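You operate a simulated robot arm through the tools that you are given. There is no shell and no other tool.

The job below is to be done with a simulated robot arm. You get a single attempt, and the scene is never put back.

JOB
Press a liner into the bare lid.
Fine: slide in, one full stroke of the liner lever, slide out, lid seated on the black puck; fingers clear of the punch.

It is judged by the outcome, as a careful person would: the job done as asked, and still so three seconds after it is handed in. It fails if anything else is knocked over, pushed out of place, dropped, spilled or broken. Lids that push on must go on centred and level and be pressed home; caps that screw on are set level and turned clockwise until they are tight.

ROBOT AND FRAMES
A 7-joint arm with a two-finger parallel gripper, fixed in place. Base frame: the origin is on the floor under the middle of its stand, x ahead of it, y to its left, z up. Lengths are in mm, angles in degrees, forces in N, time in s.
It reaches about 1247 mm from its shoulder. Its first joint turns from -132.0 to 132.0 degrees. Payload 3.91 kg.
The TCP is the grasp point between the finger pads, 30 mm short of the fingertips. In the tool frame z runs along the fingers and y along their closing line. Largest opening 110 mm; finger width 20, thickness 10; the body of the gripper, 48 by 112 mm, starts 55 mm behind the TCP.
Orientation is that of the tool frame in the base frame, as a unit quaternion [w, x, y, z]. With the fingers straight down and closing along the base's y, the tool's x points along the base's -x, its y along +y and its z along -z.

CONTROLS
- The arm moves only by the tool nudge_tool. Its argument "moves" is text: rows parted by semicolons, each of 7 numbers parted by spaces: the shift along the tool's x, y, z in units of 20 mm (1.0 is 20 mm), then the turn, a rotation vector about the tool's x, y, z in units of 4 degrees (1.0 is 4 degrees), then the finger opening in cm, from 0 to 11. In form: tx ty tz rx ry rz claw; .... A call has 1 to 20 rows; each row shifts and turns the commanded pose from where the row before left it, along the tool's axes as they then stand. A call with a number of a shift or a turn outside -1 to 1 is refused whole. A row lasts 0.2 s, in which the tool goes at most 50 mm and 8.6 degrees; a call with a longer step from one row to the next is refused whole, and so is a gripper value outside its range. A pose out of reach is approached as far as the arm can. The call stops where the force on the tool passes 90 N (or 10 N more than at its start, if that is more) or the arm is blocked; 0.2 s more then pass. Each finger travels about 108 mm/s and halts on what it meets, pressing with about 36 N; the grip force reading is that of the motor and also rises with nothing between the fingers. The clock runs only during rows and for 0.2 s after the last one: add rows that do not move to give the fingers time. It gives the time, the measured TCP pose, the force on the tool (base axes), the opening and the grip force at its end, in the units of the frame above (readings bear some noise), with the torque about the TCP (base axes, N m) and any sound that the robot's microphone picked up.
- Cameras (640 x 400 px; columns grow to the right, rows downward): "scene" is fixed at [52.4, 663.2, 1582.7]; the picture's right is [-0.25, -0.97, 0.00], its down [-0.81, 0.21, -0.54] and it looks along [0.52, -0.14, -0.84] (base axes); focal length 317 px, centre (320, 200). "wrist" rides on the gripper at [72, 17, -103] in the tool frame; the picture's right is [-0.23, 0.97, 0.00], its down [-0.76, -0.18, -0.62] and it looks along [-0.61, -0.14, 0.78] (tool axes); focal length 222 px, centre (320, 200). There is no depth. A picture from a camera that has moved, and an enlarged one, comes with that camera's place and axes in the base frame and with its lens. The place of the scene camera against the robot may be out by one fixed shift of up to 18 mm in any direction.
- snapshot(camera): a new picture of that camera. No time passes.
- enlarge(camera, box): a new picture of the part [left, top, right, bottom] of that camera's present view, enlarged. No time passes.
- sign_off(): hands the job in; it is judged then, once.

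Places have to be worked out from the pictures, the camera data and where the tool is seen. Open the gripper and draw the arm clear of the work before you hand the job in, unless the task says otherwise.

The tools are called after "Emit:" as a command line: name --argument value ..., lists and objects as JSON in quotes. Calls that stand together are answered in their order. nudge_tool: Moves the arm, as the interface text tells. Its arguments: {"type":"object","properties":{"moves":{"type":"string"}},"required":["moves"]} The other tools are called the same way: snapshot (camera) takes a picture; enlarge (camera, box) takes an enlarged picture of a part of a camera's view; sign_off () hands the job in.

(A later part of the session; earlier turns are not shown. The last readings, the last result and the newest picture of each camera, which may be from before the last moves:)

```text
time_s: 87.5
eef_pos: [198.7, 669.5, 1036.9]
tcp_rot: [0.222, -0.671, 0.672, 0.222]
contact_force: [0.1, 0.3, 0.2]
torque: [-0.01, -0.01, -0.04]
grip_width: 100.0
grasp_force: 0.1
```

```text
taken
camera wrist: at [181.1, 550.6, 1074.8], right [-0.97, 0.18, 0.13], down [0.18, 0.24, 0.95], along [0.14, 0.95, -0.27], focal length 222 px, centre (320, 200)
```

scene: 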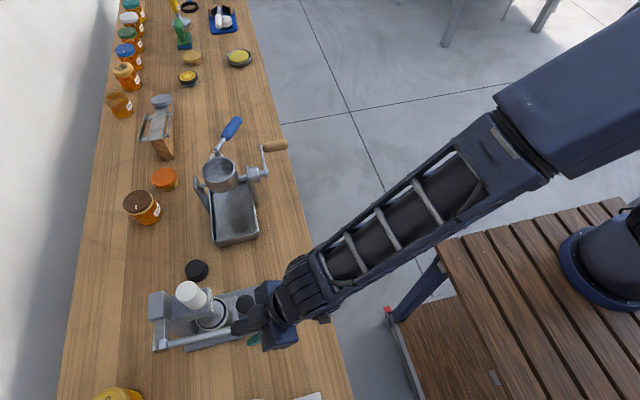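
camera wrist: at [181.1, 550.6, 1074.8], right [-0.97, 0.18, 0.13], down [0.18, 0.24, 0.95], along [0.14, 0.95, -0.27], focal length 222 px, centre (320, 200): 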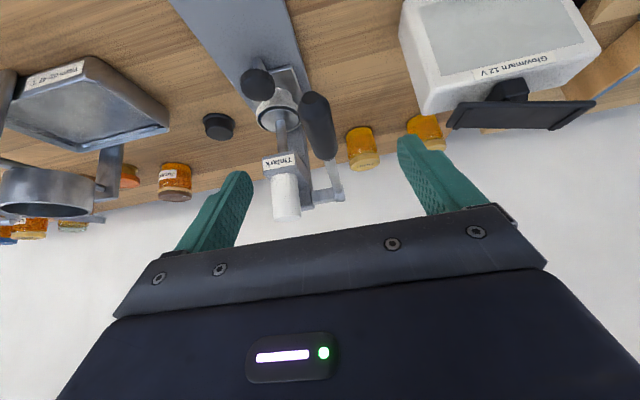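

The lever stayed down. I'll advance onto the grip and close.

Emit:
nudge_tool --moves "0 0 0.75 0 0 0 10;0 0 0.75 0 0 0 10;0 0 0.75 0 0 0 10;0 0 0.75 0 0 0 10;0 0 0.75 0 0 0 10;0 0 0.75 0 0 0 10;0 0 0.75 0 0 0 10;0 0 0 0 0 0 7;0 0 0 0 0 0 4;0 0 0 0 0 0 2;0 0 0 0 0 0 2;0 0 0 0 0 0 2"

Emit:
enlarge --camera "wrist" --box '[180, 60, 400, 240]'

```text
time_s: 90.1
eef_pos: [198.9, 731.6, 951.0]
tcp_rot: [-0.222, 0.672, -0.671, -0.221]
contact_force: [0.9, 3.0, -1.8]
torque: [-0.16, 0.01, -0.01]
grip_width: 27.6
grasp_force: 45.3
```

```text
2.22 times, centred on (290, 150) of wrist
camera zoom: at [182.7, 613.0, 989.9], right [-0.97, 0.18, 0.13], down [0.18, 0.24, 0.95], along [0.14, 0.95, -0.27], focal length 494 px, centre (387, 311)
```

zoom: 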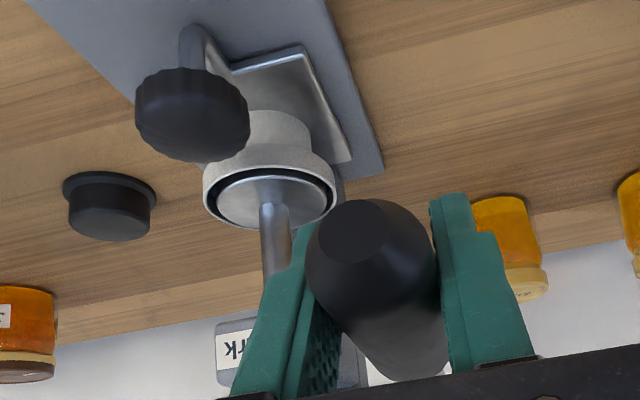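

Gripped again at the lever's −7° position. I'll lift along the arc, starting with 12°.

Emit:
nudge_tool --moves "-0.2995 0 -0.491 0 0 0 2;-0.3325 0 -0.4695 0 0 0 2;-0.364 0 -0.4445 0 0 0 2;0 0 0 0 0 0 2"

Emit:
snapshot --camera "wrist"

```text
time_s: 91.1
eef_pos: [200.3, 730.6, 984.9]
tcp_rot: [0.222, -0.671, 0.672, 0.22]
contact_force: [6.5, -4.9, -8.1]
torque: [-1.24, 0.07, 0.01]
grip_width: 27.6
grasp_force: 44.9
```

```text
taken
camera wrist: at [182.7, 610.9, 1023.5], right [-0.97, 0.18, 0.13], down [0.18, 0.24, 0.95], along [0.14, 0.95, -0.27], focal length 222 px, centre (320, 200)
```

wrist: 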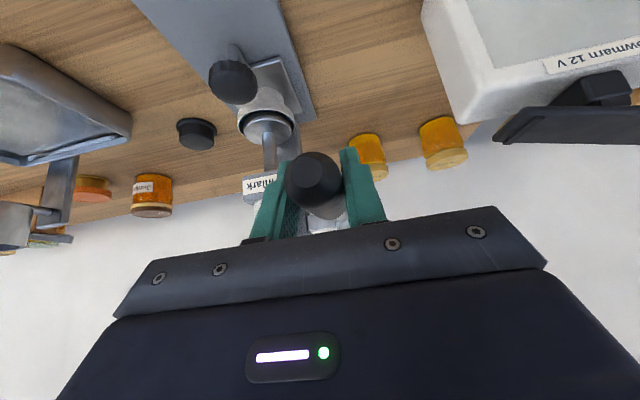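

The lever lifts easily. Continuing up.

Emit:
nudge_tool --moves "-0.3945 0 -0.419 0 0 0 2;-0.4225 0 -0.3885 0 0 0 2;-0.449 0 -0.3595 0 0 0 2;-0.473 0 -0.327 0 0 0 2;-0.4945 0 -0.2935 0 0 0 2;-0.5135 0 -0.2575 0 0 0 2;0 0 0 0 0 0 2"

Emit:
snapshot --camera "wrist"

Emit:
enlarge --camera "wrist" --box '[190, 0, 330, 180]'

```text
time_s: 92.7
eef_pos: [199.9, 752.8, 1051.0]
tcp_rot: [-0.222, 0.672, -0.671, -0.221]
contact_force: [5.9, -9.0, -6.5]
torque: [-1.44, 0.04, 0.05]
grip_width: 27.6
grasp_force: 44.9
```

```text
taken
camera wrist: at [182.6, 633.6, 1090.0], right [-0.97, 0.18, 0.13], down [0.18, 0.24, 0.95], along [0.14, 0.95, -0.27], focal length 222 px, centre (320, 200)
```

wrist: 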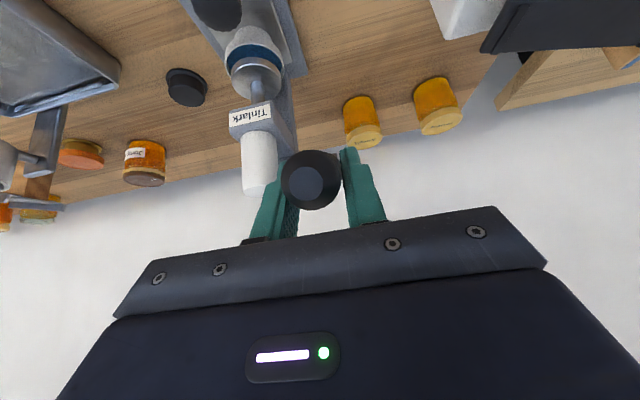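

```text
2.22 times, centred on (260, 90) of wrist
camera zoom: at [182.6, 633.6, 1090.0], right [-0.97, 0.18, 0.13], down [0.18, 0.24, 0.95], along [0.14, 0.95, -0.27], focal length 494 px, centre (453, 444)
```

zoom: 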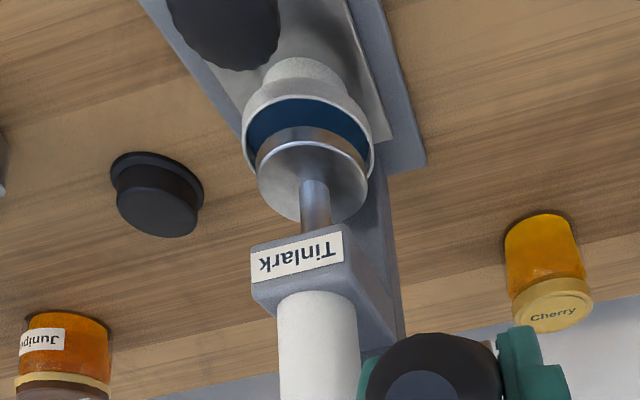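

A blue liner now fills the lid floor, and the lever is rising. Continuing to the top.

Emit:
nudge_tool --moves "-0.53 0 -0.2215 0 0 0 2;-0.5445 0 -0.184 0 0 0 2;-0.557 0 -0.1455 0 0 0 2;-0.5645 0 -0.1065 0 0 0 2;0 0 0 0 0 0 2"

Emit:
snapshot --camera "wrist"

Emit:
enlarge --camera "scene" --box '[130, 230, 330, 375]'

```text
time_s: 93.9
eef_pos: [199.5, 779.3, 1090.0]
tcp_rot: [0.223, -0.671, 0.671, 0.222]
contact_force: [6.9, -14.6, 4.7]
torque: [-1.15, 0.08, 0.09]
grip_width: 27.6
grasp_force: 45.2
```

```text
taken
camera wrist: at [182.6, 661.1, 1129.0], right [-0.97, 0.18, 0.13], down [0.18, 0.24, 0.96], along [0.14, 0.95, -0.26], focal length 222 px, centre (320, 200)
```

wrist: 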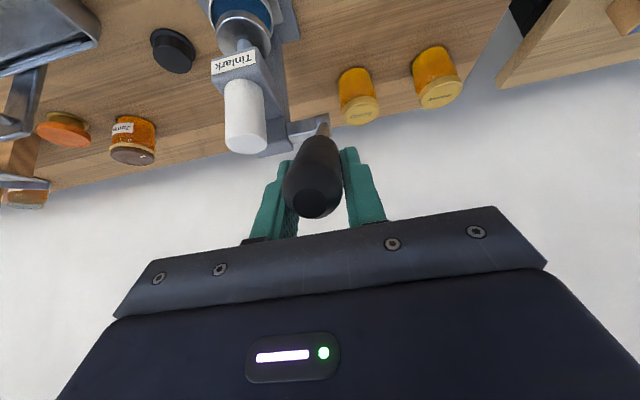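

```text
2.76 times, centred on (230, 302) of scene
camera zoom: at [52.4, 663.2, 1582.7], right [-0.25, -0.97, 0.0], down [-0.81, 0.21, -0.54], along [0.52, -0.14, -0.84], focal length 874 px, centre (568, -83)
```

zoom: 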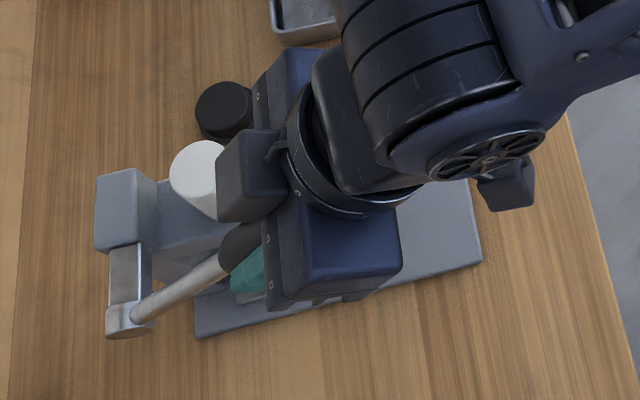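

The lever is a few degrees short of its original rest because of slight pad slip; I'll continue a bit farther.

Emit:
nudge_tool --moves "-0.514 0 -0.0615 0 0 0 2;-0.265 0 -0.02 0 0 0 2;0 0 0 0 0 0 2"

Emit:
snapshot --camera "wrist"

```text
time_s: 94.7
eef_pos: [200.1, 792.7, 1100.1]
tcp_rot: [0.222, -0.671, 0.672, 0.22]
contact_force: [10.3, -12.7, -2.1]
torque: [-1.41, 0.01, 0.14]
grip_width: 27.7
grasp_force: 45.3
```

```text
taken
camera wrist: at [182.6, 673.4, 1138.6], right [-0.97, 0.18, 0.13], down [0.18, 0.24, 0.95], along [0.14, 0.95, -0.27], focal length 222 px, centre (320, 200)
```

wrist: 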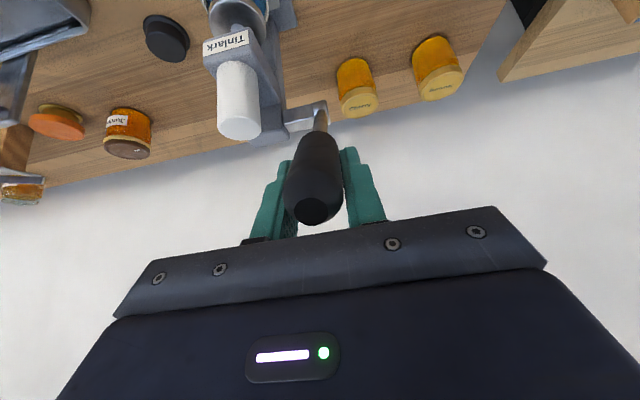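

The lever end is now at about (199, 759, 1118), within a few millimetres of where it started (764, 1119). One more small step to bring it to its upper rest.

Emit:
nudge_tool --moves "-0.265 0 -0.01 0 0 0 2;0 0 0 0 0 0 2"

Emit:
snapshot --camera "wrist"

```text
time_s: 95.3
eef_pos: [200.0, 795.2, 1102.8]
tcp_rot: [-0.221, 0.672, -0.672, -0.221]
contact_force: [8.7, -18.5, -6.6]
torque: [-0.98, 0.1, 0.17]
grip_width: 27.5
grasp_force: 45.5
```

```text
taken
camera wrist: at [182.7, 676.7, 1141.4], right [-0.97, 0.18, 0.13], down [0.18, 0.24, 0.95], along [0.14, 0.95, -0.27], focal length 222 px, centre (320, 200)
```

wrist: 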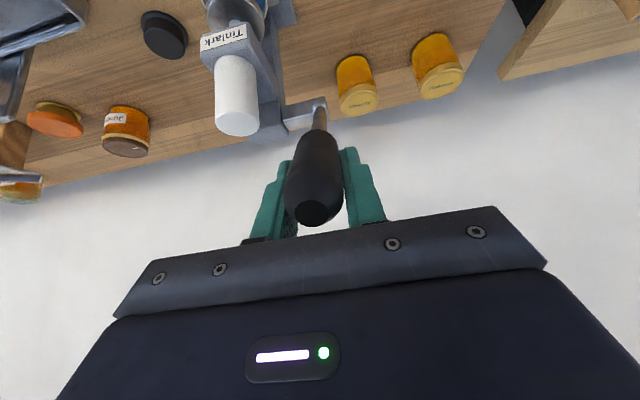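

Emit:
nudge_tool --moves "-0.265 0 -0.01 0 0 0 2;0 0 0 0 0 0 2"

Emit:
snapshot --camera "wrist"

```text
time_s: 95.9
eef_pos: [198.9, 801.5, 1107.8]
tcp_rot: [-0.223, 0.671, -0.671, -0.222]
contact_force: [-0.5, -0.1, -0.7]
torque: [0.02, 0.01, 0.0]
grip_width: 20.2
grasp_force: 0.0
```

```text
taken
camera wrist: at [180.9, 682.1, 1145.0], right [-0.97, 0.18, 0.13], down [0.18, 0.24, 0.96], along [0.14, 0.95, -0.26], focal length 222 px, centre (320, 200)
```

wrist: 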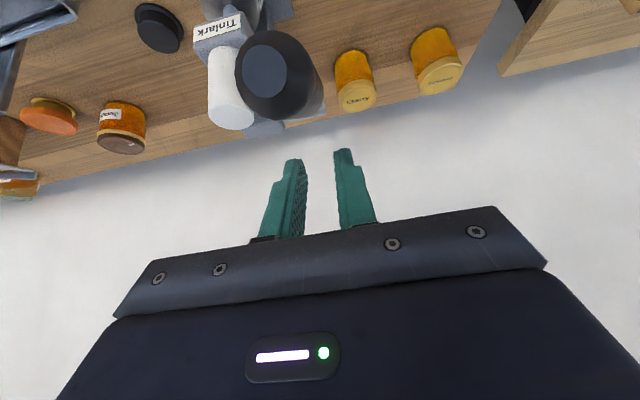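

The grip slipped out of the pads and the lever has dropped some way. I'll look at where it is now before doing anything else.

Emit:
enlarge --camera "wrist" --box '[120, 0, 360, 180]'

Emit:
enlarge --camera "scene" --box '[130, 230, 330, 375]'

Emit:
nudge_tool --moves "0 0 -0.5 0 0 0 2"

Emit:
snapshot --camera "wrist"

```text
2.22 times, centred on (240, 90) of wrist
camera zoom: at [180.9, 682.1, 1145.0], right [-0.97, 0.18, 0.13], down [0.18, 0.24, 0.96], along [0.14, 0.95, -0.26], focal length 494 px, centre (498, 444)
```

zoom: 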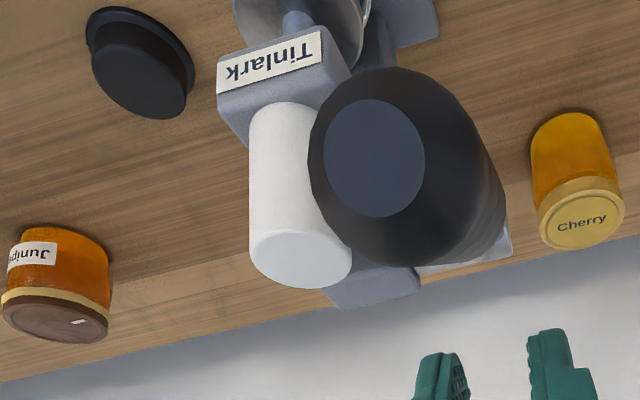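

```text
2.76 times, centred on (230, 302) of scene
camera zoom: at [52.4, 663.2, 1582.7], right [-0.25, -0.97, 0.0], down [-0.81, 0.21, -0.54], along [0.52, -0.14, -0.84], focal length 874 px, centre (568, -83)
```

zoom: 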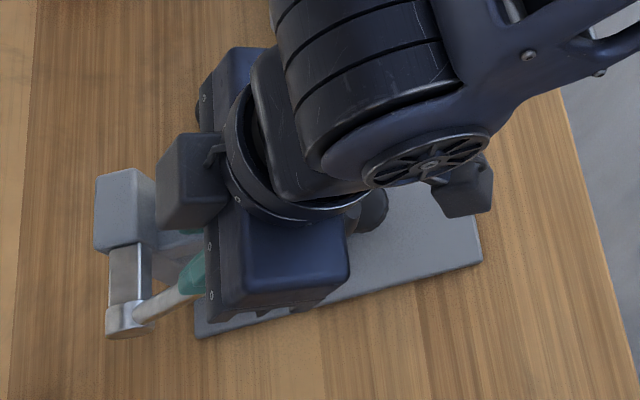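

```text
time_s: 96.3
eef_pos: [199.2, 795.6, 1114.3]
tcp_rot: [0.223, -0.671, 0.671, 0.222]
contact_force: [0.2, -0.3, -0.2]
torque: [-0.02, -0.03, -0.02]
grip_width: 19.9
grasp_force: 0.0
```

```text
taken
camera wrist: at [181.2, 675.7, 1152.3], right [-0.97, 0.18, 0.13], down [0.18, 0.24, 0.95], along [0.14, 0.95, -0.26], focal length 222 px, centre (320, 200)
```

wrist: 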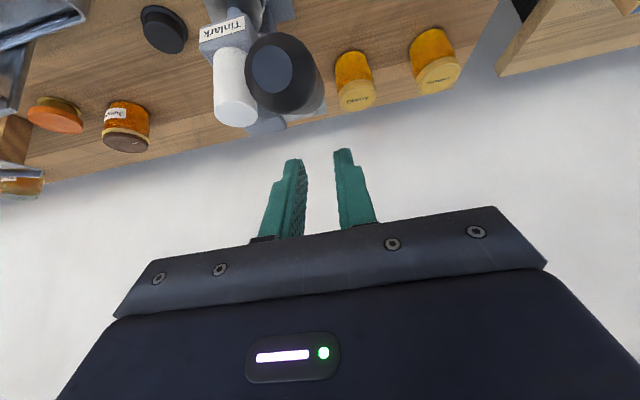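

The lever has settled stably at about 36° (end at (199, 734, 1088)), still well clear of the lid. The fingers were parallel to it and only 20 mm wide, so it slid off sideways. Now I'll use closed fingers from underneath: back out along the tool axis, shift below the lever, then push it up.

Emit:
nudge_tool --moves "0 0 -0.8 0 0 0 2;0 0 -0.8 0 0 0 1;0 0 -0.8 0 0 0 0;0 0 -0.8 0 0 0 0;0 0 -0.8 0 0 0 0;0 0 0 0 0 0 0"

Emit:
nudge_tool --moves "0.85 0 0 0 0 0 0;0.85 0 0 0 0 0 0;0.85 0 0 0 0 0 0;0.85 0 0 0 0 0 0;0.85 0 0 0 0 0 0;0.85 0 0 0 0 0 0;0 0 0 0 0 0 0"

Emit:
snapshot --camera "wrist"

Emit:
snapshot --camera "scene"

```text
time_s: 97.7
eef_pos: [200.4, 744.4, 1177.8]
tcp_rot: [0.223, -0.671, 0.672, 0.221]
contact_force: [-0.5, -1.2, 0.4]
torque: [0.05, 0.02, 0.01]
grip_width: 0.0
grasp_force: 35.8
```

```text
time_s: 99.3
eef_pos: [199.0, 664.7, 1120.0]
tcp_rot: [-0.223, 0.671, -0.671, -0.222]
contact_force: [-0.2, -0.1, -0.1]
torque: [0.0, 0.02, -0.01]
grip_width: 0.0
grasp_force: 36.4
```

```text
taken
camera wrist: at [181.2, 545.5, 1157.6], right [-0.97, 0.18, 0.13], down [0.18, 0.24, 0.95], along [0.14, 0.95, -0.27], focal length 222 px, centre (320, 200)
```

wrist: 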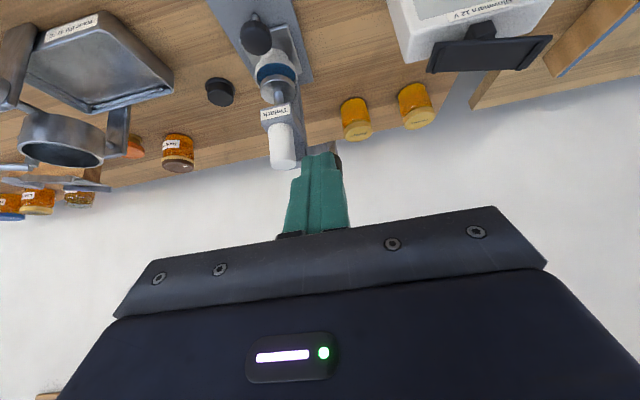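

```text
taken
```

scene: 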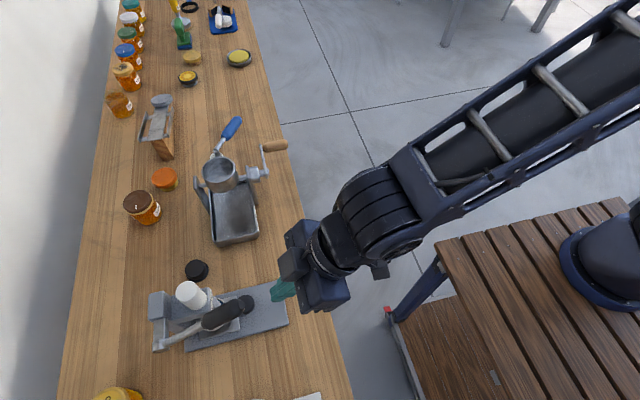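

The lever end is at about (734, 1088), 36 mm to the −x side of the tool axis as planned. I'll advance the closed fingers underneath it.

Emit:
nudge_tool --moves "0 0 0.785 0 0 0 0;0 0 0.785 0 0 0 0;0 0 0.785 0 0 0 0;0 0 0.785 0 0 0 0;0 0 0.785 0 0 0 0;0 0 0.785 0 0 0 0;0 0 0.785 0 0 0 0;0 0 0 0 0 0 0"

Emit:
snapshot --camera "wrist"

Emit:
enlarge --camera "scene" --box '[130, 230, 330, 375]'

```text
time_s: 101.1
eef_pos: [199.0, 729.3, 1030.7]
tcp_rot: [-0.222, 0.672, -0.671, -0.222]
contact_force: [-1.2, -0.1, -0.4]
torque: [-0.02, 0.0, 0.01]
grip_width: 0.0
grasp_force: 36.2
```

```text
taken
camera wrist: at [180.8, 611.0, 1068.8], right [-0.97, 0.18, 0.13], down [0.18, 0.24, 0.95], along [0.14, 0.95, -0.27], focal length 222 px, centre (320, 200)
```

wrist: 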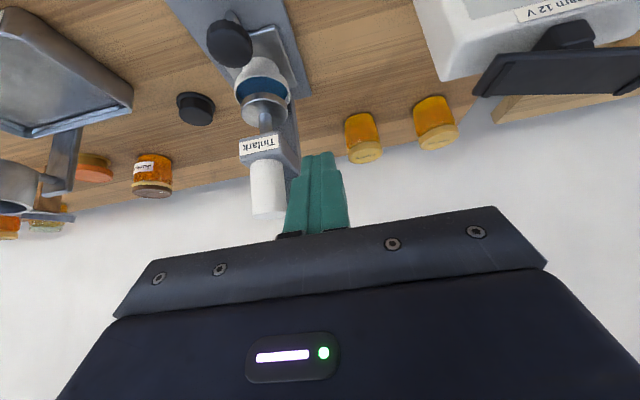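

```text
2.76 times, centred on (230, 302) of scene
camera zoom: at [52.4, 663.2, 1582.7], right [-0.25, -0.97, 0.0], down [-0.81, 0.21, -0.54], along [0.52, -0.14, -0.84], focal length 874 px, centre (568, -83)
```

zoom: 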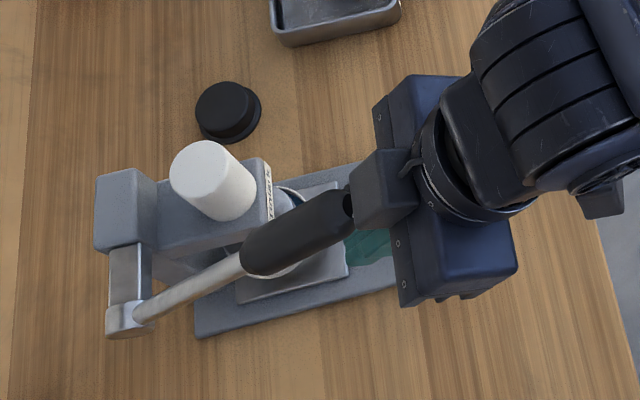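

The lever end is close to a block on the hand's upper side, so I'll pull back 15 mm and then start pushing up (tool −x) in small steps.

Emit:
nudge_tool --moves "0 0 -0.75 0 0 0 0;-0.4 0 0 0 0 0 0;-0.4 0 0 0 0 0 0;-0.3 0 0 0 0 0 0;0 0 0 0 0 0 0"

Emit:
enlarge --camera "scene" --box '[130, 230, 330, 375]'

```text
time_s: 102.3
eef_pos: [200.0, 737.7, 1054.8]
tcp_rot: [-0.222, 0.672, -0.671, -0.221]
contact_force: [1.1, -1.9, -0.7]
torque: [0.05, 0.01, 0.01]
grip_width: 0.0
grasp_force: 36.2
```

```text
2.76 times, centred on (230, 302) of scene
camera zoom: at [52.4, 663.2, 1582.7], right [-0.25, -0.97, 0.0], down [-0.81, 0.21, -0.54], along [0.52, -0.14, -0.84], focal length 874 px, centre (568, -83)
```

zoom: 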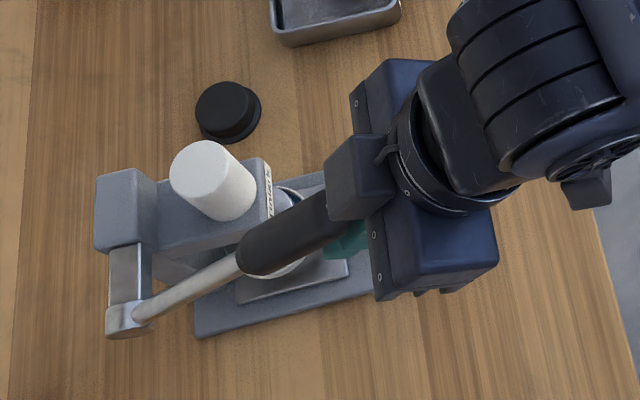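

Contact is light (2 N). The block on the hand stays about 30 mm behind the lever's end. Continuing to push up.

Emit:
nudge_tool --moves "-0.4 0 0 0 0 0 0;-0.4 0 0 0 0 0 0;-0.4 0 0 0 0 0 0;0 0 0 0 0 0 0"

Emit:
enlarge --camera "scene" --box '[130, 230, 330, 375]'

```text
time_s: 103.3
eef_pos: [199.3, 758.0, 1067.8]
tcp_rot: [-0.222, 0.672, -0.671, -0.221]
contact_force: [0.5, -0.2, -0.2]
torque: [0.05, -0.03, 0.03]
grip_width: 0.2
grasp_force: 36.1
```

```text
2.76 times, centred on (230, 302) of scene
camera zoom: at [52.4, 663.2, 1582.7], right [-0.25, -0.97, 0.0], down [-0.81, 0.21, -0.54], along [0.52, -0.14, -0.84], focal length 874 px, centre (568, -83)
```

zoom: 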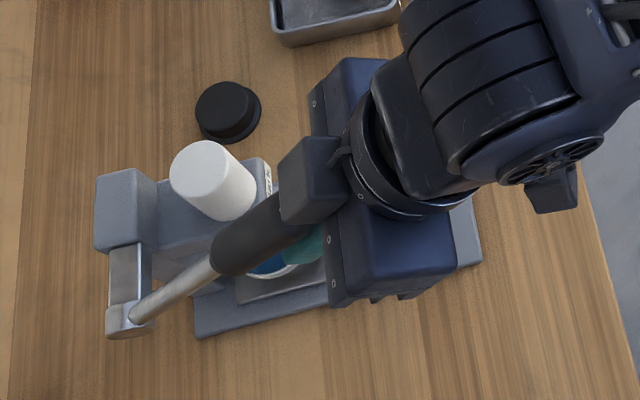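

Emit:
nudge_tool --moves "-0.25 0 0 0 0 0 0;-0.25 0 0 0 0 0 0;0 0 0 0 0 0 0"

Emit:
enlarge --camera "scene" --box '[130, 230, 330, 375]'

```text
time_s: 104.1
eef_pos: [200.7, 765.7, 1074.7]
tcp_rot: [0.223, -0.671, 0.672, 0.221]
contact_force: [-0.8, -1.5, -1.6]
torque: [0.04, 0.02, 0.01]
grip_width: 0.0
grasp_force: 35.7
```

```text
2.76 times, centred on (230, 302) of scene
camera zoom: at [52.4, 663.2, 1582.7], right [-0.25, -0.97, 0.0], down [-0.81, 0.21, -0.54], along [0.52, -0.14, -0.84], focal length 874 px, centre (568, -83)
```

zoom: 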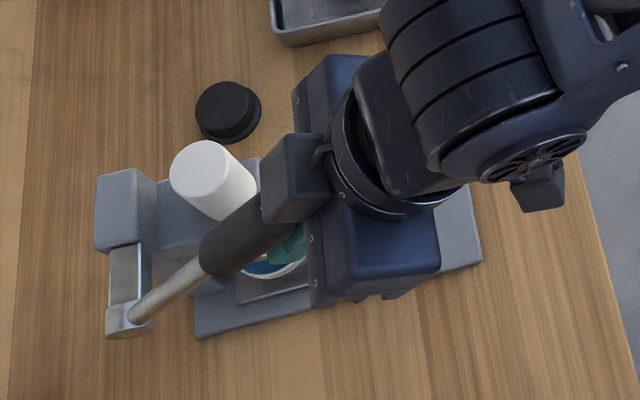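

Emit:
nudge_tool --moves "-0.25 0 0 0 0 0 0;-0.25 0 0 0 0 0 0;0 0 0 0 0 0 0"

Emit:
nudge_tool --moves "-0.25 0 0 0 0 0 0;0 0 0 0 0 0 0"

Emit:
enlarge --camera "scene" --box '[130, 240, 330, 365]'

```text
time_s: 104.9
eef_pos: [198.8, 769.8, 1077.9]
tcp_rot: [0.22, -0.672, 0.672, 0.219]
contact_force: [3.4, -65.0, -22.1]
torque: [2.05, 0.12, -0.03]
grip_width: 0.0
grasp_force: 36.0
```

```text
time_s: 105.2
eef_pos: [200.6, 769.1, 1074.8]
tcp_rot: [0.218, -0.672, 0.674, 0.216]
contact_force: [0.3, -21.6, -11.3]
torque: [0.78, 0.04, -0.04]
grip_width: 0.0
grasp_force: 35.9
stopped in row 1: the force on the tool passed its limit at 97 N (the readings are from after the stop); the commanded pose is now the measured one
```

```text
3.20 times, centred on (230, 302) of scene
camera zoom: at [52.4, 663.2, 1582.7], right [-0.25, -0.97, 0.0], down [-0.81, 0.21, -0.54], along [0.52, -0.14, -0.84], focal length 1014 px, centre (608, -128)
```

zoom: 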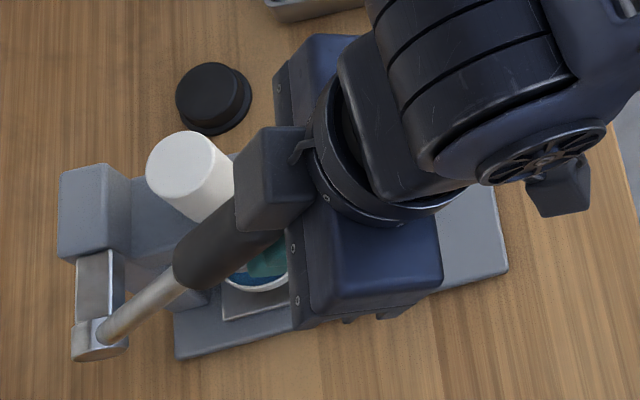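

The lever is back at its upper stop: its position matches the first picture, and the press base hasn't shifted. I'll ease off, then withdraw backward and confirm it stays up.

Emit:
nudge_tool --moves "0.25 0 0 0 0 0 0;0.5 0 0 0 0 0 0;0.8 0 0 0 0 0 0;0.8 0 0 0 0 0 0;0 0 -0.8 0 0 0 0;0 0 -0.8 0 0 0 0;0 0 -0.8 0 0 0 0;0 0 -0.8 0 0 0 0;0 0 -0.8 0 0 0 0;0 0 -0.8 0 0 0 0;0 0 -0.8 0 0 0 0"

Emit:
snapshot --camera "wrist"

Emit:
enlarge --camera "scene" --box '[130, 240, 330, 365]'

```text
time_s: 107.6
eef_pos: [200.8, 667.5, 1139.8]
tcp_rot: [0.218, -0.672, 0.673, 0.217]
contact_force: [-0.4, 0.0, -0.3]
torque: [-0.01, 0.01, -0.01]
grip_width: 0.2
grasp_force: 35.9
```

```text
taken
camera wrist: at [182.9, 549.0, 1180.0], right [-0.97, 0.19, 0.13], down [0.18, 0.25, 0.95], along [0.14, 0.95, -0.28], focal length 222 px, centre (320, 200)
```

wrist: 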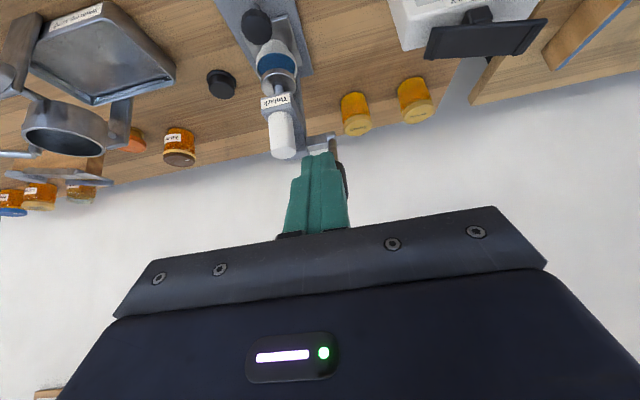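

```text
3.20 times, centred on (230, 302) of scene
camera zoom: at [52.4, 663.2, 1582.7], right [-0.25, -0.97, 0.0], down [-0.81, 0.21, -0.54], along [0.52, -0.14, -0.84], focal length 1014 px, centre (608, -128)
```

zoom: 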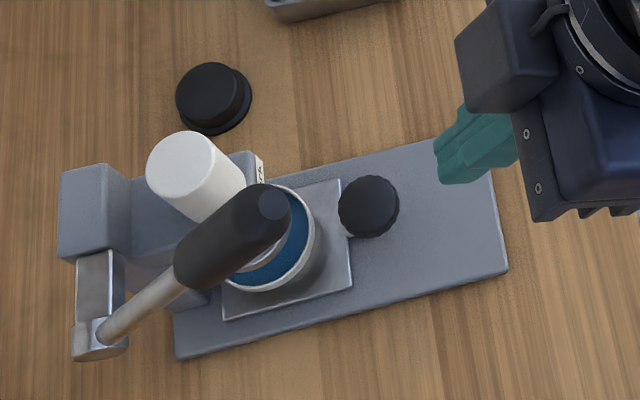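

The lever stays up exactly as at the start, and the blue liner is visible in the lid. Now the slide-out: I'll go to the pre-grasp line for the knob, now at about (269, 766, 855).

Emit:
nudge_tool --moves "0.549 -0.426 0.76 0 0 0 2;0.549 -0.426 0.76 0 0 0 4;0.549 -0.426 0.76 0 0 0 6;0.549 -0.426 0.76 0 0 0 8;0.549 -0.426 0.76 0 0 0 9;0.549 -0.426 0.76 0 0 0 9;0.549 -0.426 0.76 0 0 0 9;0.549 -0.426 0.76 0 0 0 9;0 0 1 0 0 0 9;0 0 1 0 0 0 9;0 0 0 0 0 0 9"

Emit:
snapshot --camera "wrist"

Emit:
enlarge --camera "wrist" --box '[256, 100, 384, 235]'

```text
time_s: 110.0
eef_pos: [269.5, 690.4, 956.1]
tcp_rot: [0.219, -0.672, 0.672, 0.218]
contact_force: [0.2, -0.5, -0.8]
torque: [0.01, -0.03, -0.01]
grip_width: 89.8
grasp_force: 0.0
```

```text
taken
camera wrist: at [250.7, 571.5, 995.6], right [-0.97, 0.19, 0.13], down [0.18, 0.25, 0.95], along [0.14, 0.95, -0.28], focal length 222 px, centre (320, 200)
```

wrist: 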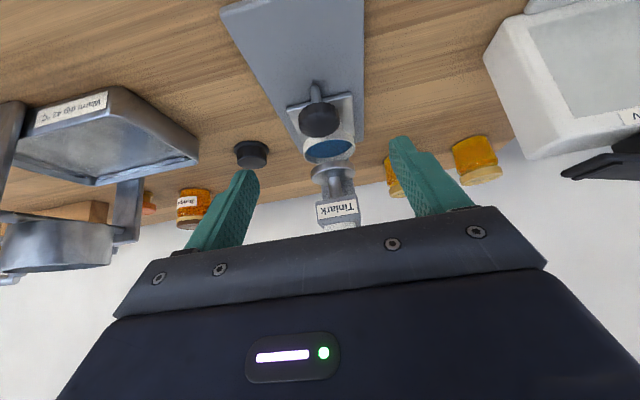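

```text
2.96 times, centred on (320, 168) of wrist
camera zoom: at [250.7, 571.5, 995.6], right [-0.97, 0.19, 0.13], down [0.18, 0.25, 0.95], along [0.14, 0.95, -0.28], focal length 658 px, centre (320, 296)
```

zoom: 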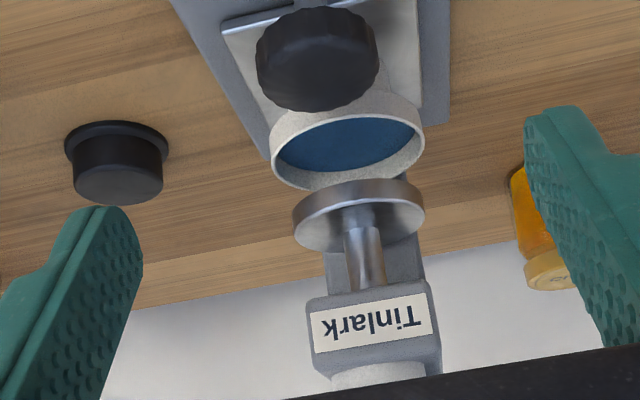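

The liner fills the lid floor cleanly, and the knob is at (268.5, 764, 855). I'll advance and grip it.

Emit:
nudge_tool --moves "-0.009 0.01 0.879 0 0 0 9;-0.009 0.01 0.879 0 0 0 9;-0.009 0.01 0.879 0 0 0 9;-0.009 0.01 0.879 0 0 0 9;-0.009 0 0.879 0 0 0 9;-0.009 0 0.879 0 0 0 9;-0.009 0 0.879 0 0 0 9;0 0 0 0 0 0 9"

Emit:
enlarge --camera "wrist" --box '[220, 100, 420, 235]'

```text
time_s: 111.8
eef_pos: [267.9, 765.6, 858.8]
tcp_rot: [0.219, -0.673, 0.673, 0.217]
contact_force: [-0.4, -0.4, 0.7]
torque: [0.0, -0.04, -0.02]
grip_width: 90.2
grasp_force: 0.1
```

```text
2.96 times, centred on (320, 168) of wrist
camera zoom: at [250.9, 646.9, 897.5], right [-0.97, 0.19, 0.13], down [0.18, 0.25, 0.95], along [0.14, 0.95, -0.28], focal length 658 px, centre (320, 296)
```

zoom: 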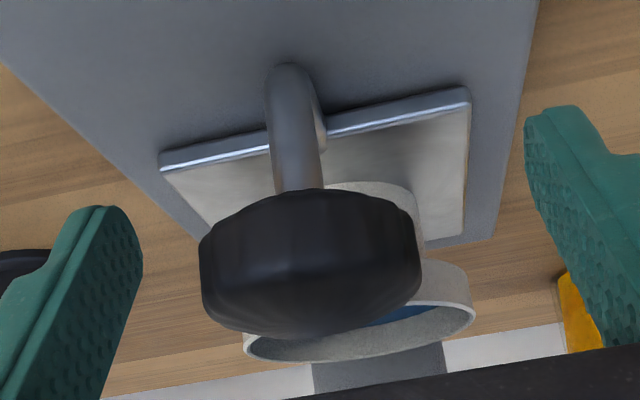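

Emit:
nudge_tool --moves "0 -0.09 0 0 0 0 6;0 0 0 0 0 0 4;0 0 0 0 0 0 3;0 0 0 0 0 0 3;0 0 0 0 0 0 3"

```text
time_s: 113.0
eef_pos: [270.4, 765.4, 857.6]
tcp_rot: [-0.218, 0.673, -0.672, -0.218]
contact_force: [0.5, -0.1, -1.7]
torque: [0.04, 0.34, -0.07]
grip_width: 39.9
grasp_force: 45.0
```

Knob gripped with no side load. Pulling the slide out in −y, 40 mm first.

Emit:
nudge_tool --moves "0.1 0 -0.073 0 0 0 3;0.25 0 -0.183 0 0 0 3;0.4055 0 -0.2925 0 0 0 3;0.4055 0 -0.2925 0 0 0 3;0.25 0 -0.183 0 0 0 3;0.1 0 -0.073 0 0 0 3;0 0 0 0 0 0 3"

Emit:
enlarge --camera "scene" --box '[130, 240, 330, 365]'

```text
time_s: 114.6
eef_pos: [271.3, 728.8, 858.3]
tcp_rot: [0.219, -0.672, 0.673, 0.217]
contact_force: [13.7, 0.3, 10.6]
torque: [-1.05, 0.13, 0.2]
grip_width: 40.0
grasp_force: 44.8
```

```text
3.20 times, centred on (230, 302) of scene
camera zoom: at [52.4, 663.2, 1582.7], right [-0.25, -0.97, 0.0], down [-0.81, 0.21, -0.54], along [0.52, -0.14, -0.84], focal length 1014 px, centre (608, -128)
```

zoom: 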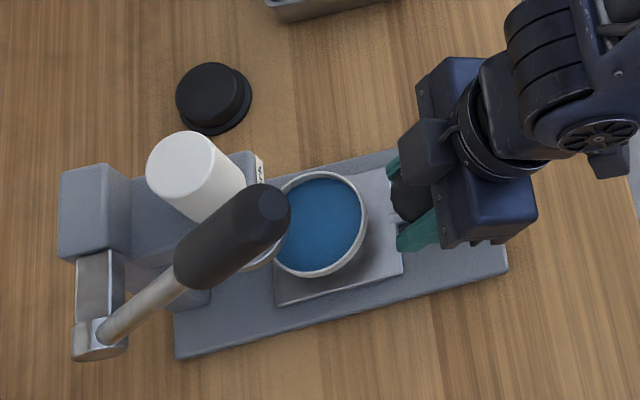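

The lined lid is riding out nicely. Continuing another 50 mm.

Emit:
nudge_tool --moves "0.2 0 -0.146 0 0 0 3;0.4055 0 -0.2925 0 0 0 3;0.4055 0 -0.2925 0 0 0 3;0.4055 0 -0.2925 0 0 0 3;0.4055 0 -0.2925 0 0 0 3;0.2 0 -0.146 0 0 0 3;0 0 0 0 0 0 3"

```text
time_s: 116.2
eef_pos: [270.2, 676.3, 858.0]
tcp_rot: [0.22, -0.672, 0.673, 0.217]
contact_force: [25.4, -1.0, -0.6]
torque: [-0.37, 0.11, 0.17]
grip_width: 40.0
grasp_force: 45.0
```

Emit:
nudge_tool --moves "0 -0.06 0 0 0 0 3;0.2 0 -0.146 0 0 0 3;0.08 0 -0.0585 0 0 0 3;0 0 0 0 0 0 3"

Emit:
enlarge --camera "scene" --box '[130, 240, 330, 365]'

```text
time_s: 117.2
eef_pos: [270.1, 670.9, 857.2]
tcp_rot: [0.219, -0.672, 0.673, 0.217]
contact_force: [8.8, 0.9, -4.1]
torque: [0.56, 0.28, 0.15]
grip_width: 39.9
grasp_force: 45.0
```

```text
3.20 times, centred on (230, 302) of scene
camera zoom: at [52.4, 663.2, 1582.7], right [-0.25, -0.97, 0.0], down [-0.81, 0.21, -0.54], along [0.52, -0.14, -0.84], focal length 1014 px, centre (608, -128)
```

zoom: 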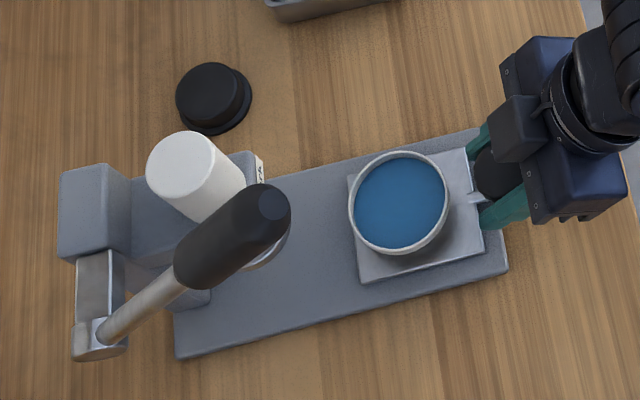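

About 3 mm short of the original position. Small final pulls to the outer stop.

Emit:
nudge_tool --moves "0.08 0 -0.0585 0 0 0 3;0.06 0 -0.0439 0 0 0 3;0 0 0 0 0 0 3"

Emit:
nudge_tool --moves "0.05 0 -0.0366 0 0 0 3;0 0 0 0 0 0 3"

Emit:
enlarge --camera "scene" --box '[130, 240, 330, 365]'

```text
time_s: 118.0
eef_pos: [271.0, 667.5, 857.7]
tcp_rot: [0.219, -0.672, 0.673, 0.217]
contact_force: [3.3, 0.2, -11.0]
torque: [0.45, 0.39, -0.04]
grip_width: 40.1
grasp_force: 44.8
```

```text
time_s: 118.6
eef_pos: [270.7, 665.5, 858.5]
tcp_rot: [-0.218, 0.673, -0.672, -0.218]
contact_force: [-1.1, 12.0, -16.6]
torque: [-0.36, 0.41, 0.06]
grip_width: 40.0
grasp_force: 44.7
```

```text
3.20 times, centred on (230, 302) of scene
camera zoom: at [52.4, 663.2, 1582.7], right [-0.25, -0.97, 0.0], down [-0.81, 0.21, -0.54], along [0.52, -0.14, -0.84], focal length 1014 px, centre (608, -128)
```

zoom: 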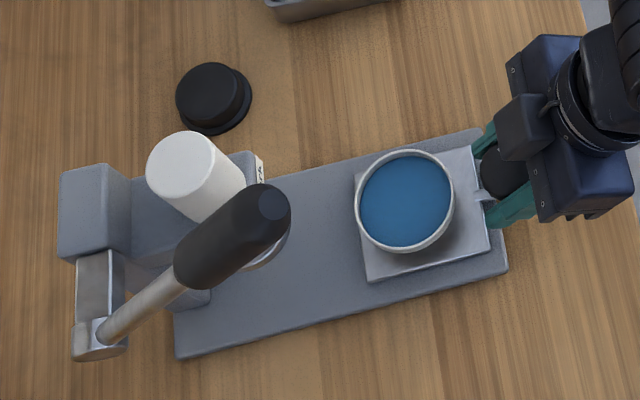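

The slide is back at its outer stop (12 N resistance, same position as the first picture). Releasing the knob and backing out.

Emit:
nudge_tool --moves "0 0 0 0 0 0 5;0 0 0 0 0 0 7;0 0 0 0 0 0 9;0 0 0 0 0 0 10;0 0 -0.8 0 0 0 11;0 0 -0.8 0 0 0 11;0 0 -0.8 0 0 0 11;0 0 -0.8 0 0 0 11;0 0 -0.8 0 0 0 11;0 0 -0.8 0 0 0 11;0 0 -0.8 0 0 0 11;0 0 -0.8 0 0 0 11;0 0 -0.8 0 0 0 11;0 0 -0.8 0 0 0 11"

Emit:
snapshot --camera "wrist"

Emit:
enlarge --camera "wrist" --box '[250, 70, 390, 175]'

```text
time_s: 121.6
eef_pos: [269.8, 571.7, 988.9]
tcp_rot: [0.219, -0.672, 0.673, 0.217]
contact_force: [0.2, -0.2, -0.1]
torque: [-0.03, 0.02, 0.01]
grip_width: 110.0
grasp_force: 0.2
```

```text
taken
camera wrist: at [252.4, 453.2, 1028.9], right [-0.97, 0.19, 0.13], down [0.18, 0.25, 0.95], along [0.14, 0.95, -0.28], focal length 222 px, centre (320, 200)
```

wrist: 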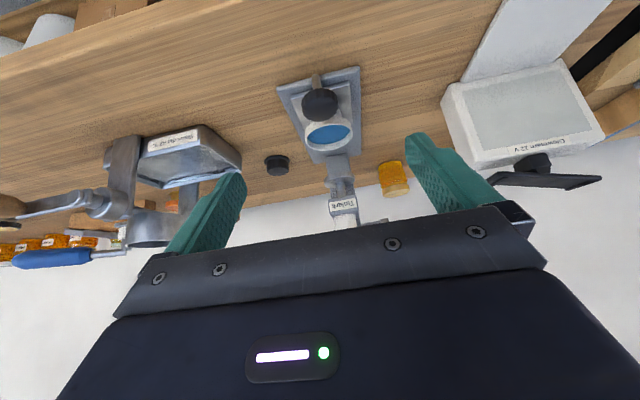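

```text
3.81 times, centred on (320, 122) of wrist
camera zoom: at [252.4, 453.2, 1028.9], right [-0.97, 0.19, 0.13], down [0.18, 0.25, 0.95], along [0.14, 0.95, -0.28], focal length 846 px, centre (320, 495)
```

zoom: 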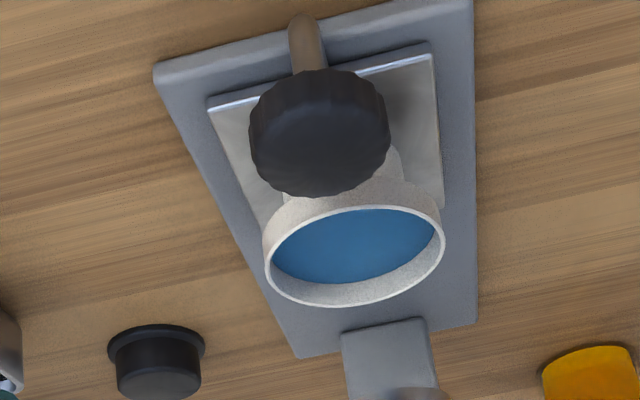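

The slide is out with the lined lid on it. Next I'll pick the lid by its sides. I'll use a smaller 24° lean (keeping the wrist well away from the raised lever), and go to a pre-grasp point behind and above the lid at (269, 743).

Emit:
nudge_tool --moves "0 0 0 0 1 0 11;0 0 0 0 1 0 11;0 0 0 0 0.95 0 11;-0.812 0.007 0.617 0 0 0 11;-0.812 0.007 0.617 0 0 0 11;-0.812 0.007 0.617 0 0 0 11;-0.812 0.007 0.617 0 0 0 11;-0.812 0.007 0.617 0 0 0 11;-0.812 0.007 0.617 0 0 0 11;0 0 0 0 0 0 11"

Emit:
snapshot --camera "wrist"

Emit:
enlarge --camera "wrist" --box '[230, 90, 410, 225]'

Emit:
snapshot --camera "scene"

```text
time_s: 123.8
eef_pos: [268.3, 693.5, 960.0]
tcp_rot: [0.149, -0.691, 0.692, 0.147]
contact_force: [0.3, 0.2, -0.5]
torque: [0.04, 0.0, 0.01]
grip_width: 109.9
grasp_force: 0.1
```

```text
taken
camera wrist: at [251.7, 585.2, 1022.5], right [-0.97, 0.21, 0.09], down [0.18, 0.44, 0.88], along [0.14, 0.87, -0.47], focal length 222 px, centre (320, 200)
```

wrist: 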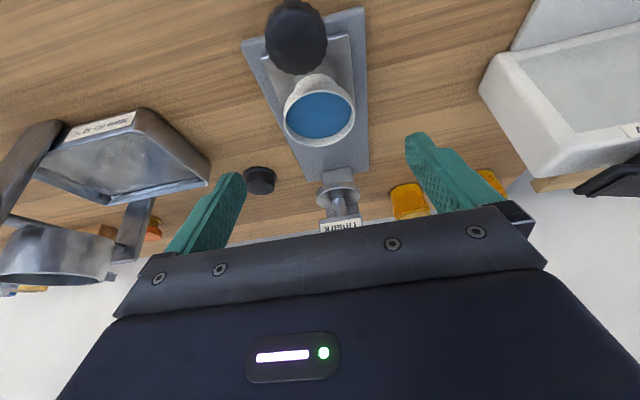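

```text
2.96 times, centred on (320, 158) of wrist
camera zoom: at [251.7, 585.2, 1022.5], right [-0.97, 0.21, 0.09], down [0.18, 0.44, 0.88], along [0.14, 0.87, -0.47], focal length 658 px, centre (320, 326)
```

zoom: 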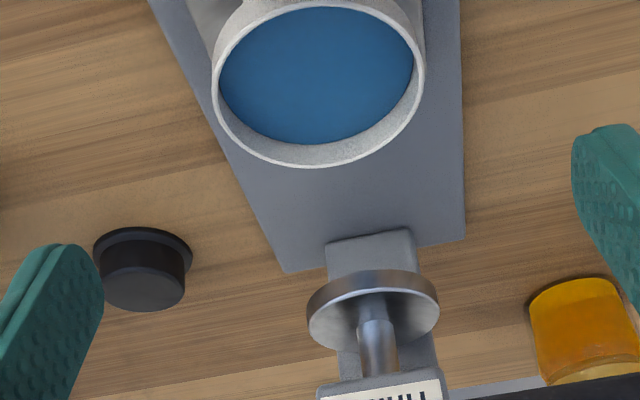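

```text
taken
```

scene: 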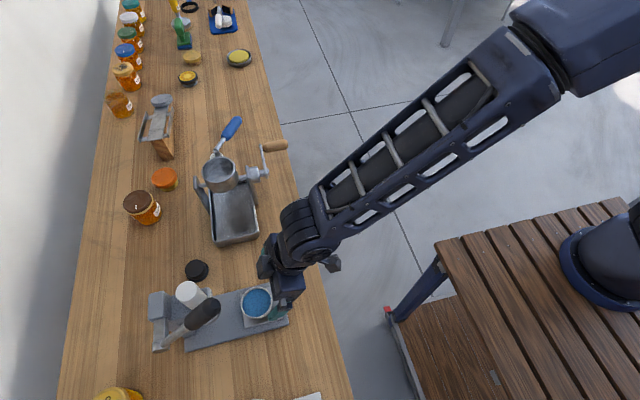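

Lid centre confirmed at (269, 743), rim z≈851. Advancing along the tool axis so that the pads straddle the lid.

Emit:
nudge_tool --moves "0.017 -0.01 0.845 0 0 0 11;0.017 -0.01 0.845 0 0 0 11;0.017 -0.01 0.845 0 0 0 11;0.017 0 0.845 0 0 0 11;0.017 0 0.845 0 0 0 11;0.017 0 0.845 0 0 0 11;0.01 0 0.5 0 0 0 11;0 0 0 0 0 0 11"

Emit:
snapshot --camera "wrist"

Emit:
enlarge --camera "scene" --box '[180, 230, 340, 350]'

```text
time_s: 125.6
eef_pos: [271.4, 736.4, 857.8]
tcp_rot: [-0.149, 0.691, -0.691, -0.148]
contact_force: [0.0, 0.0, 1.2]
torque: [-0.01, -0.01, -0.01]
grip_width: 110.0
grasp_force: 0.0
```

```text
taken
camera wrist: at [253.7, 628.2, 922.1], right [-0.97, 0.21, 0.09], down [0.18, 0.44, 0.88], along [0.14, 0.87, -0.46], focal length 222 px, centre (320, 200)
```

wrist: 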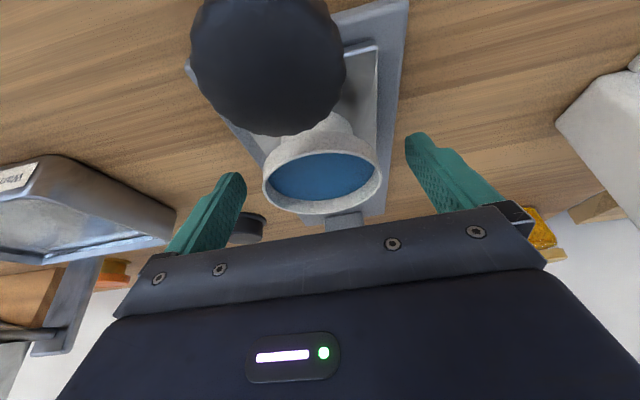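

```text
3.33 times, centred on (260, 290) of scene
camera zoom: at [52.4, 663.2, 1582.7], right [-0.25, -0.97, 0.0], down [-0.81, 0.21, -0.54], along [0.52, -0.14, -0.84], focal length 1056 px, centre (520, -100)
```

zoom: 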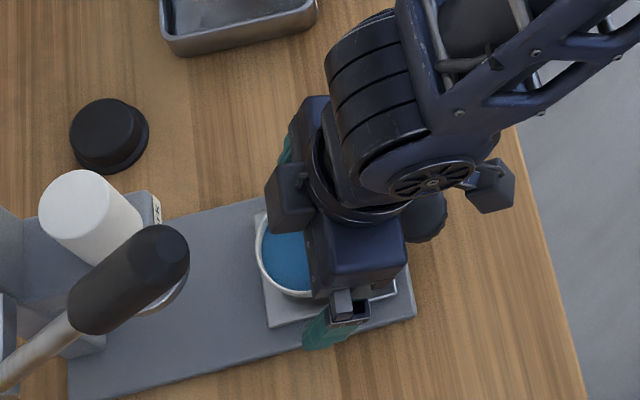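

The lid sits between the pads. I'll go 7 mm further and close gently.

Emit:
nudge_tool --moves "0 0.05 0.2 0 0 0 11;0 0 0.15 0 0 0 11;0 0 0 0 0 0 9;0 0 0 0 0 0 8;0 0 0 0 0 0 7;0 0 0 0 0 0 6.5;0 0 0 0 0 0 6.5"

Emit:
snapshot --camera "wrist"

Emit:
enlarge --camera "wrist" --box '[220, 100, 420, 235]'

```text
time_s: 127.2
eef_pos: [270.7, 738.2, 852.2]
tcp_rot: [-0.148, 0.692, -0.691, -0.148]
contact_force: [-1.4, 0.5, -0.2]
torque: [0.01, -0.01, 0.0]
grip_width: 69.0
grasp_force: 36.0
```

```text
taken
camera wrist: at [252.7, 630.7, 915.6], right [-0.97, 0.21, 0.09], down [0.18, 0.44, 0.88], along [0.14, 0.87, -0.47], focal length 222 px, centre (320, 200)
```

wrist: 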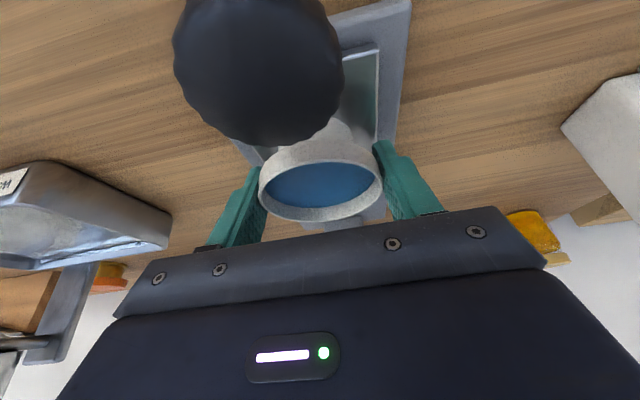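

```text
2.96 times, centred on (320, 168) of wrist
camera zoom: at [252.7, 630.7, 915.6], right [-0.97, 0.21, 0.09], down [0.18, 0.44, 0.88], along [0.14, 0.87, -0.47], focal length 658 px, centre (320, 296)
```

zoom: 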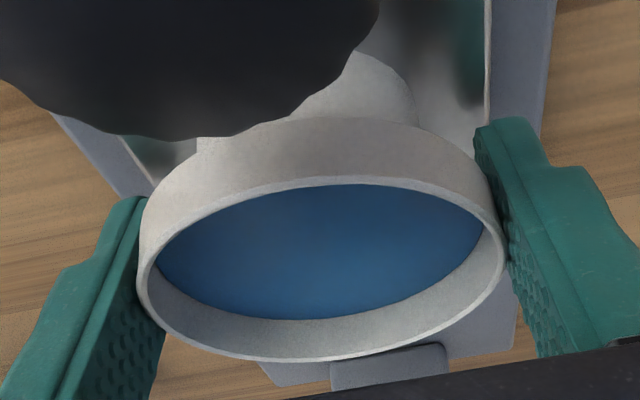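

The lid is held at 69 mm with negligible side force. I'll lift straight up 10 mm slowly and check whether the lid separates from the pedestal.

Emit:
nudge_tool --moves "-0.0407 0 -0.0914 0 0 0 6.5;-0.0814 0 -0.1828 0 0 0 6.5;-0.0814 0 -0.1828 0 0 0 6.5;0 0 0 0 0 0 6.5"

Emit:
enlarge --camera "wrist" --box '[220, 100, 420, 235]'

```text
time_s: 128.2
eef_pos: [269.3, 737.3, 861.1]
tcp_rot: [0.149, -0.691, 0.692, 0.147]
contact_force: [-0.3, 0.0, -0.7]
torque: [0.0, 0.0, 0.01]
grip_width: 69.0
grasp_force: 35.1
```

```text
2.96 times, centred on (320, 168) of wrist
camera zoom: at [251.8, 630.2, 924.6], right [-0.97, 0.21, 0.09], down [0.18, 0.44, 0.88], along [0.14, 0.87, -0.47], focal length 658 px, centre (320, 296)
```

zoom: 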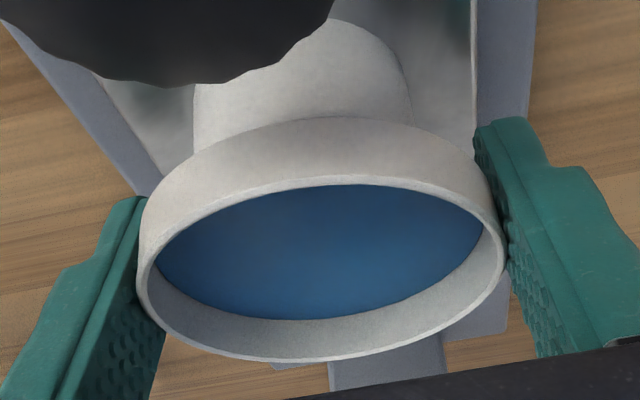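

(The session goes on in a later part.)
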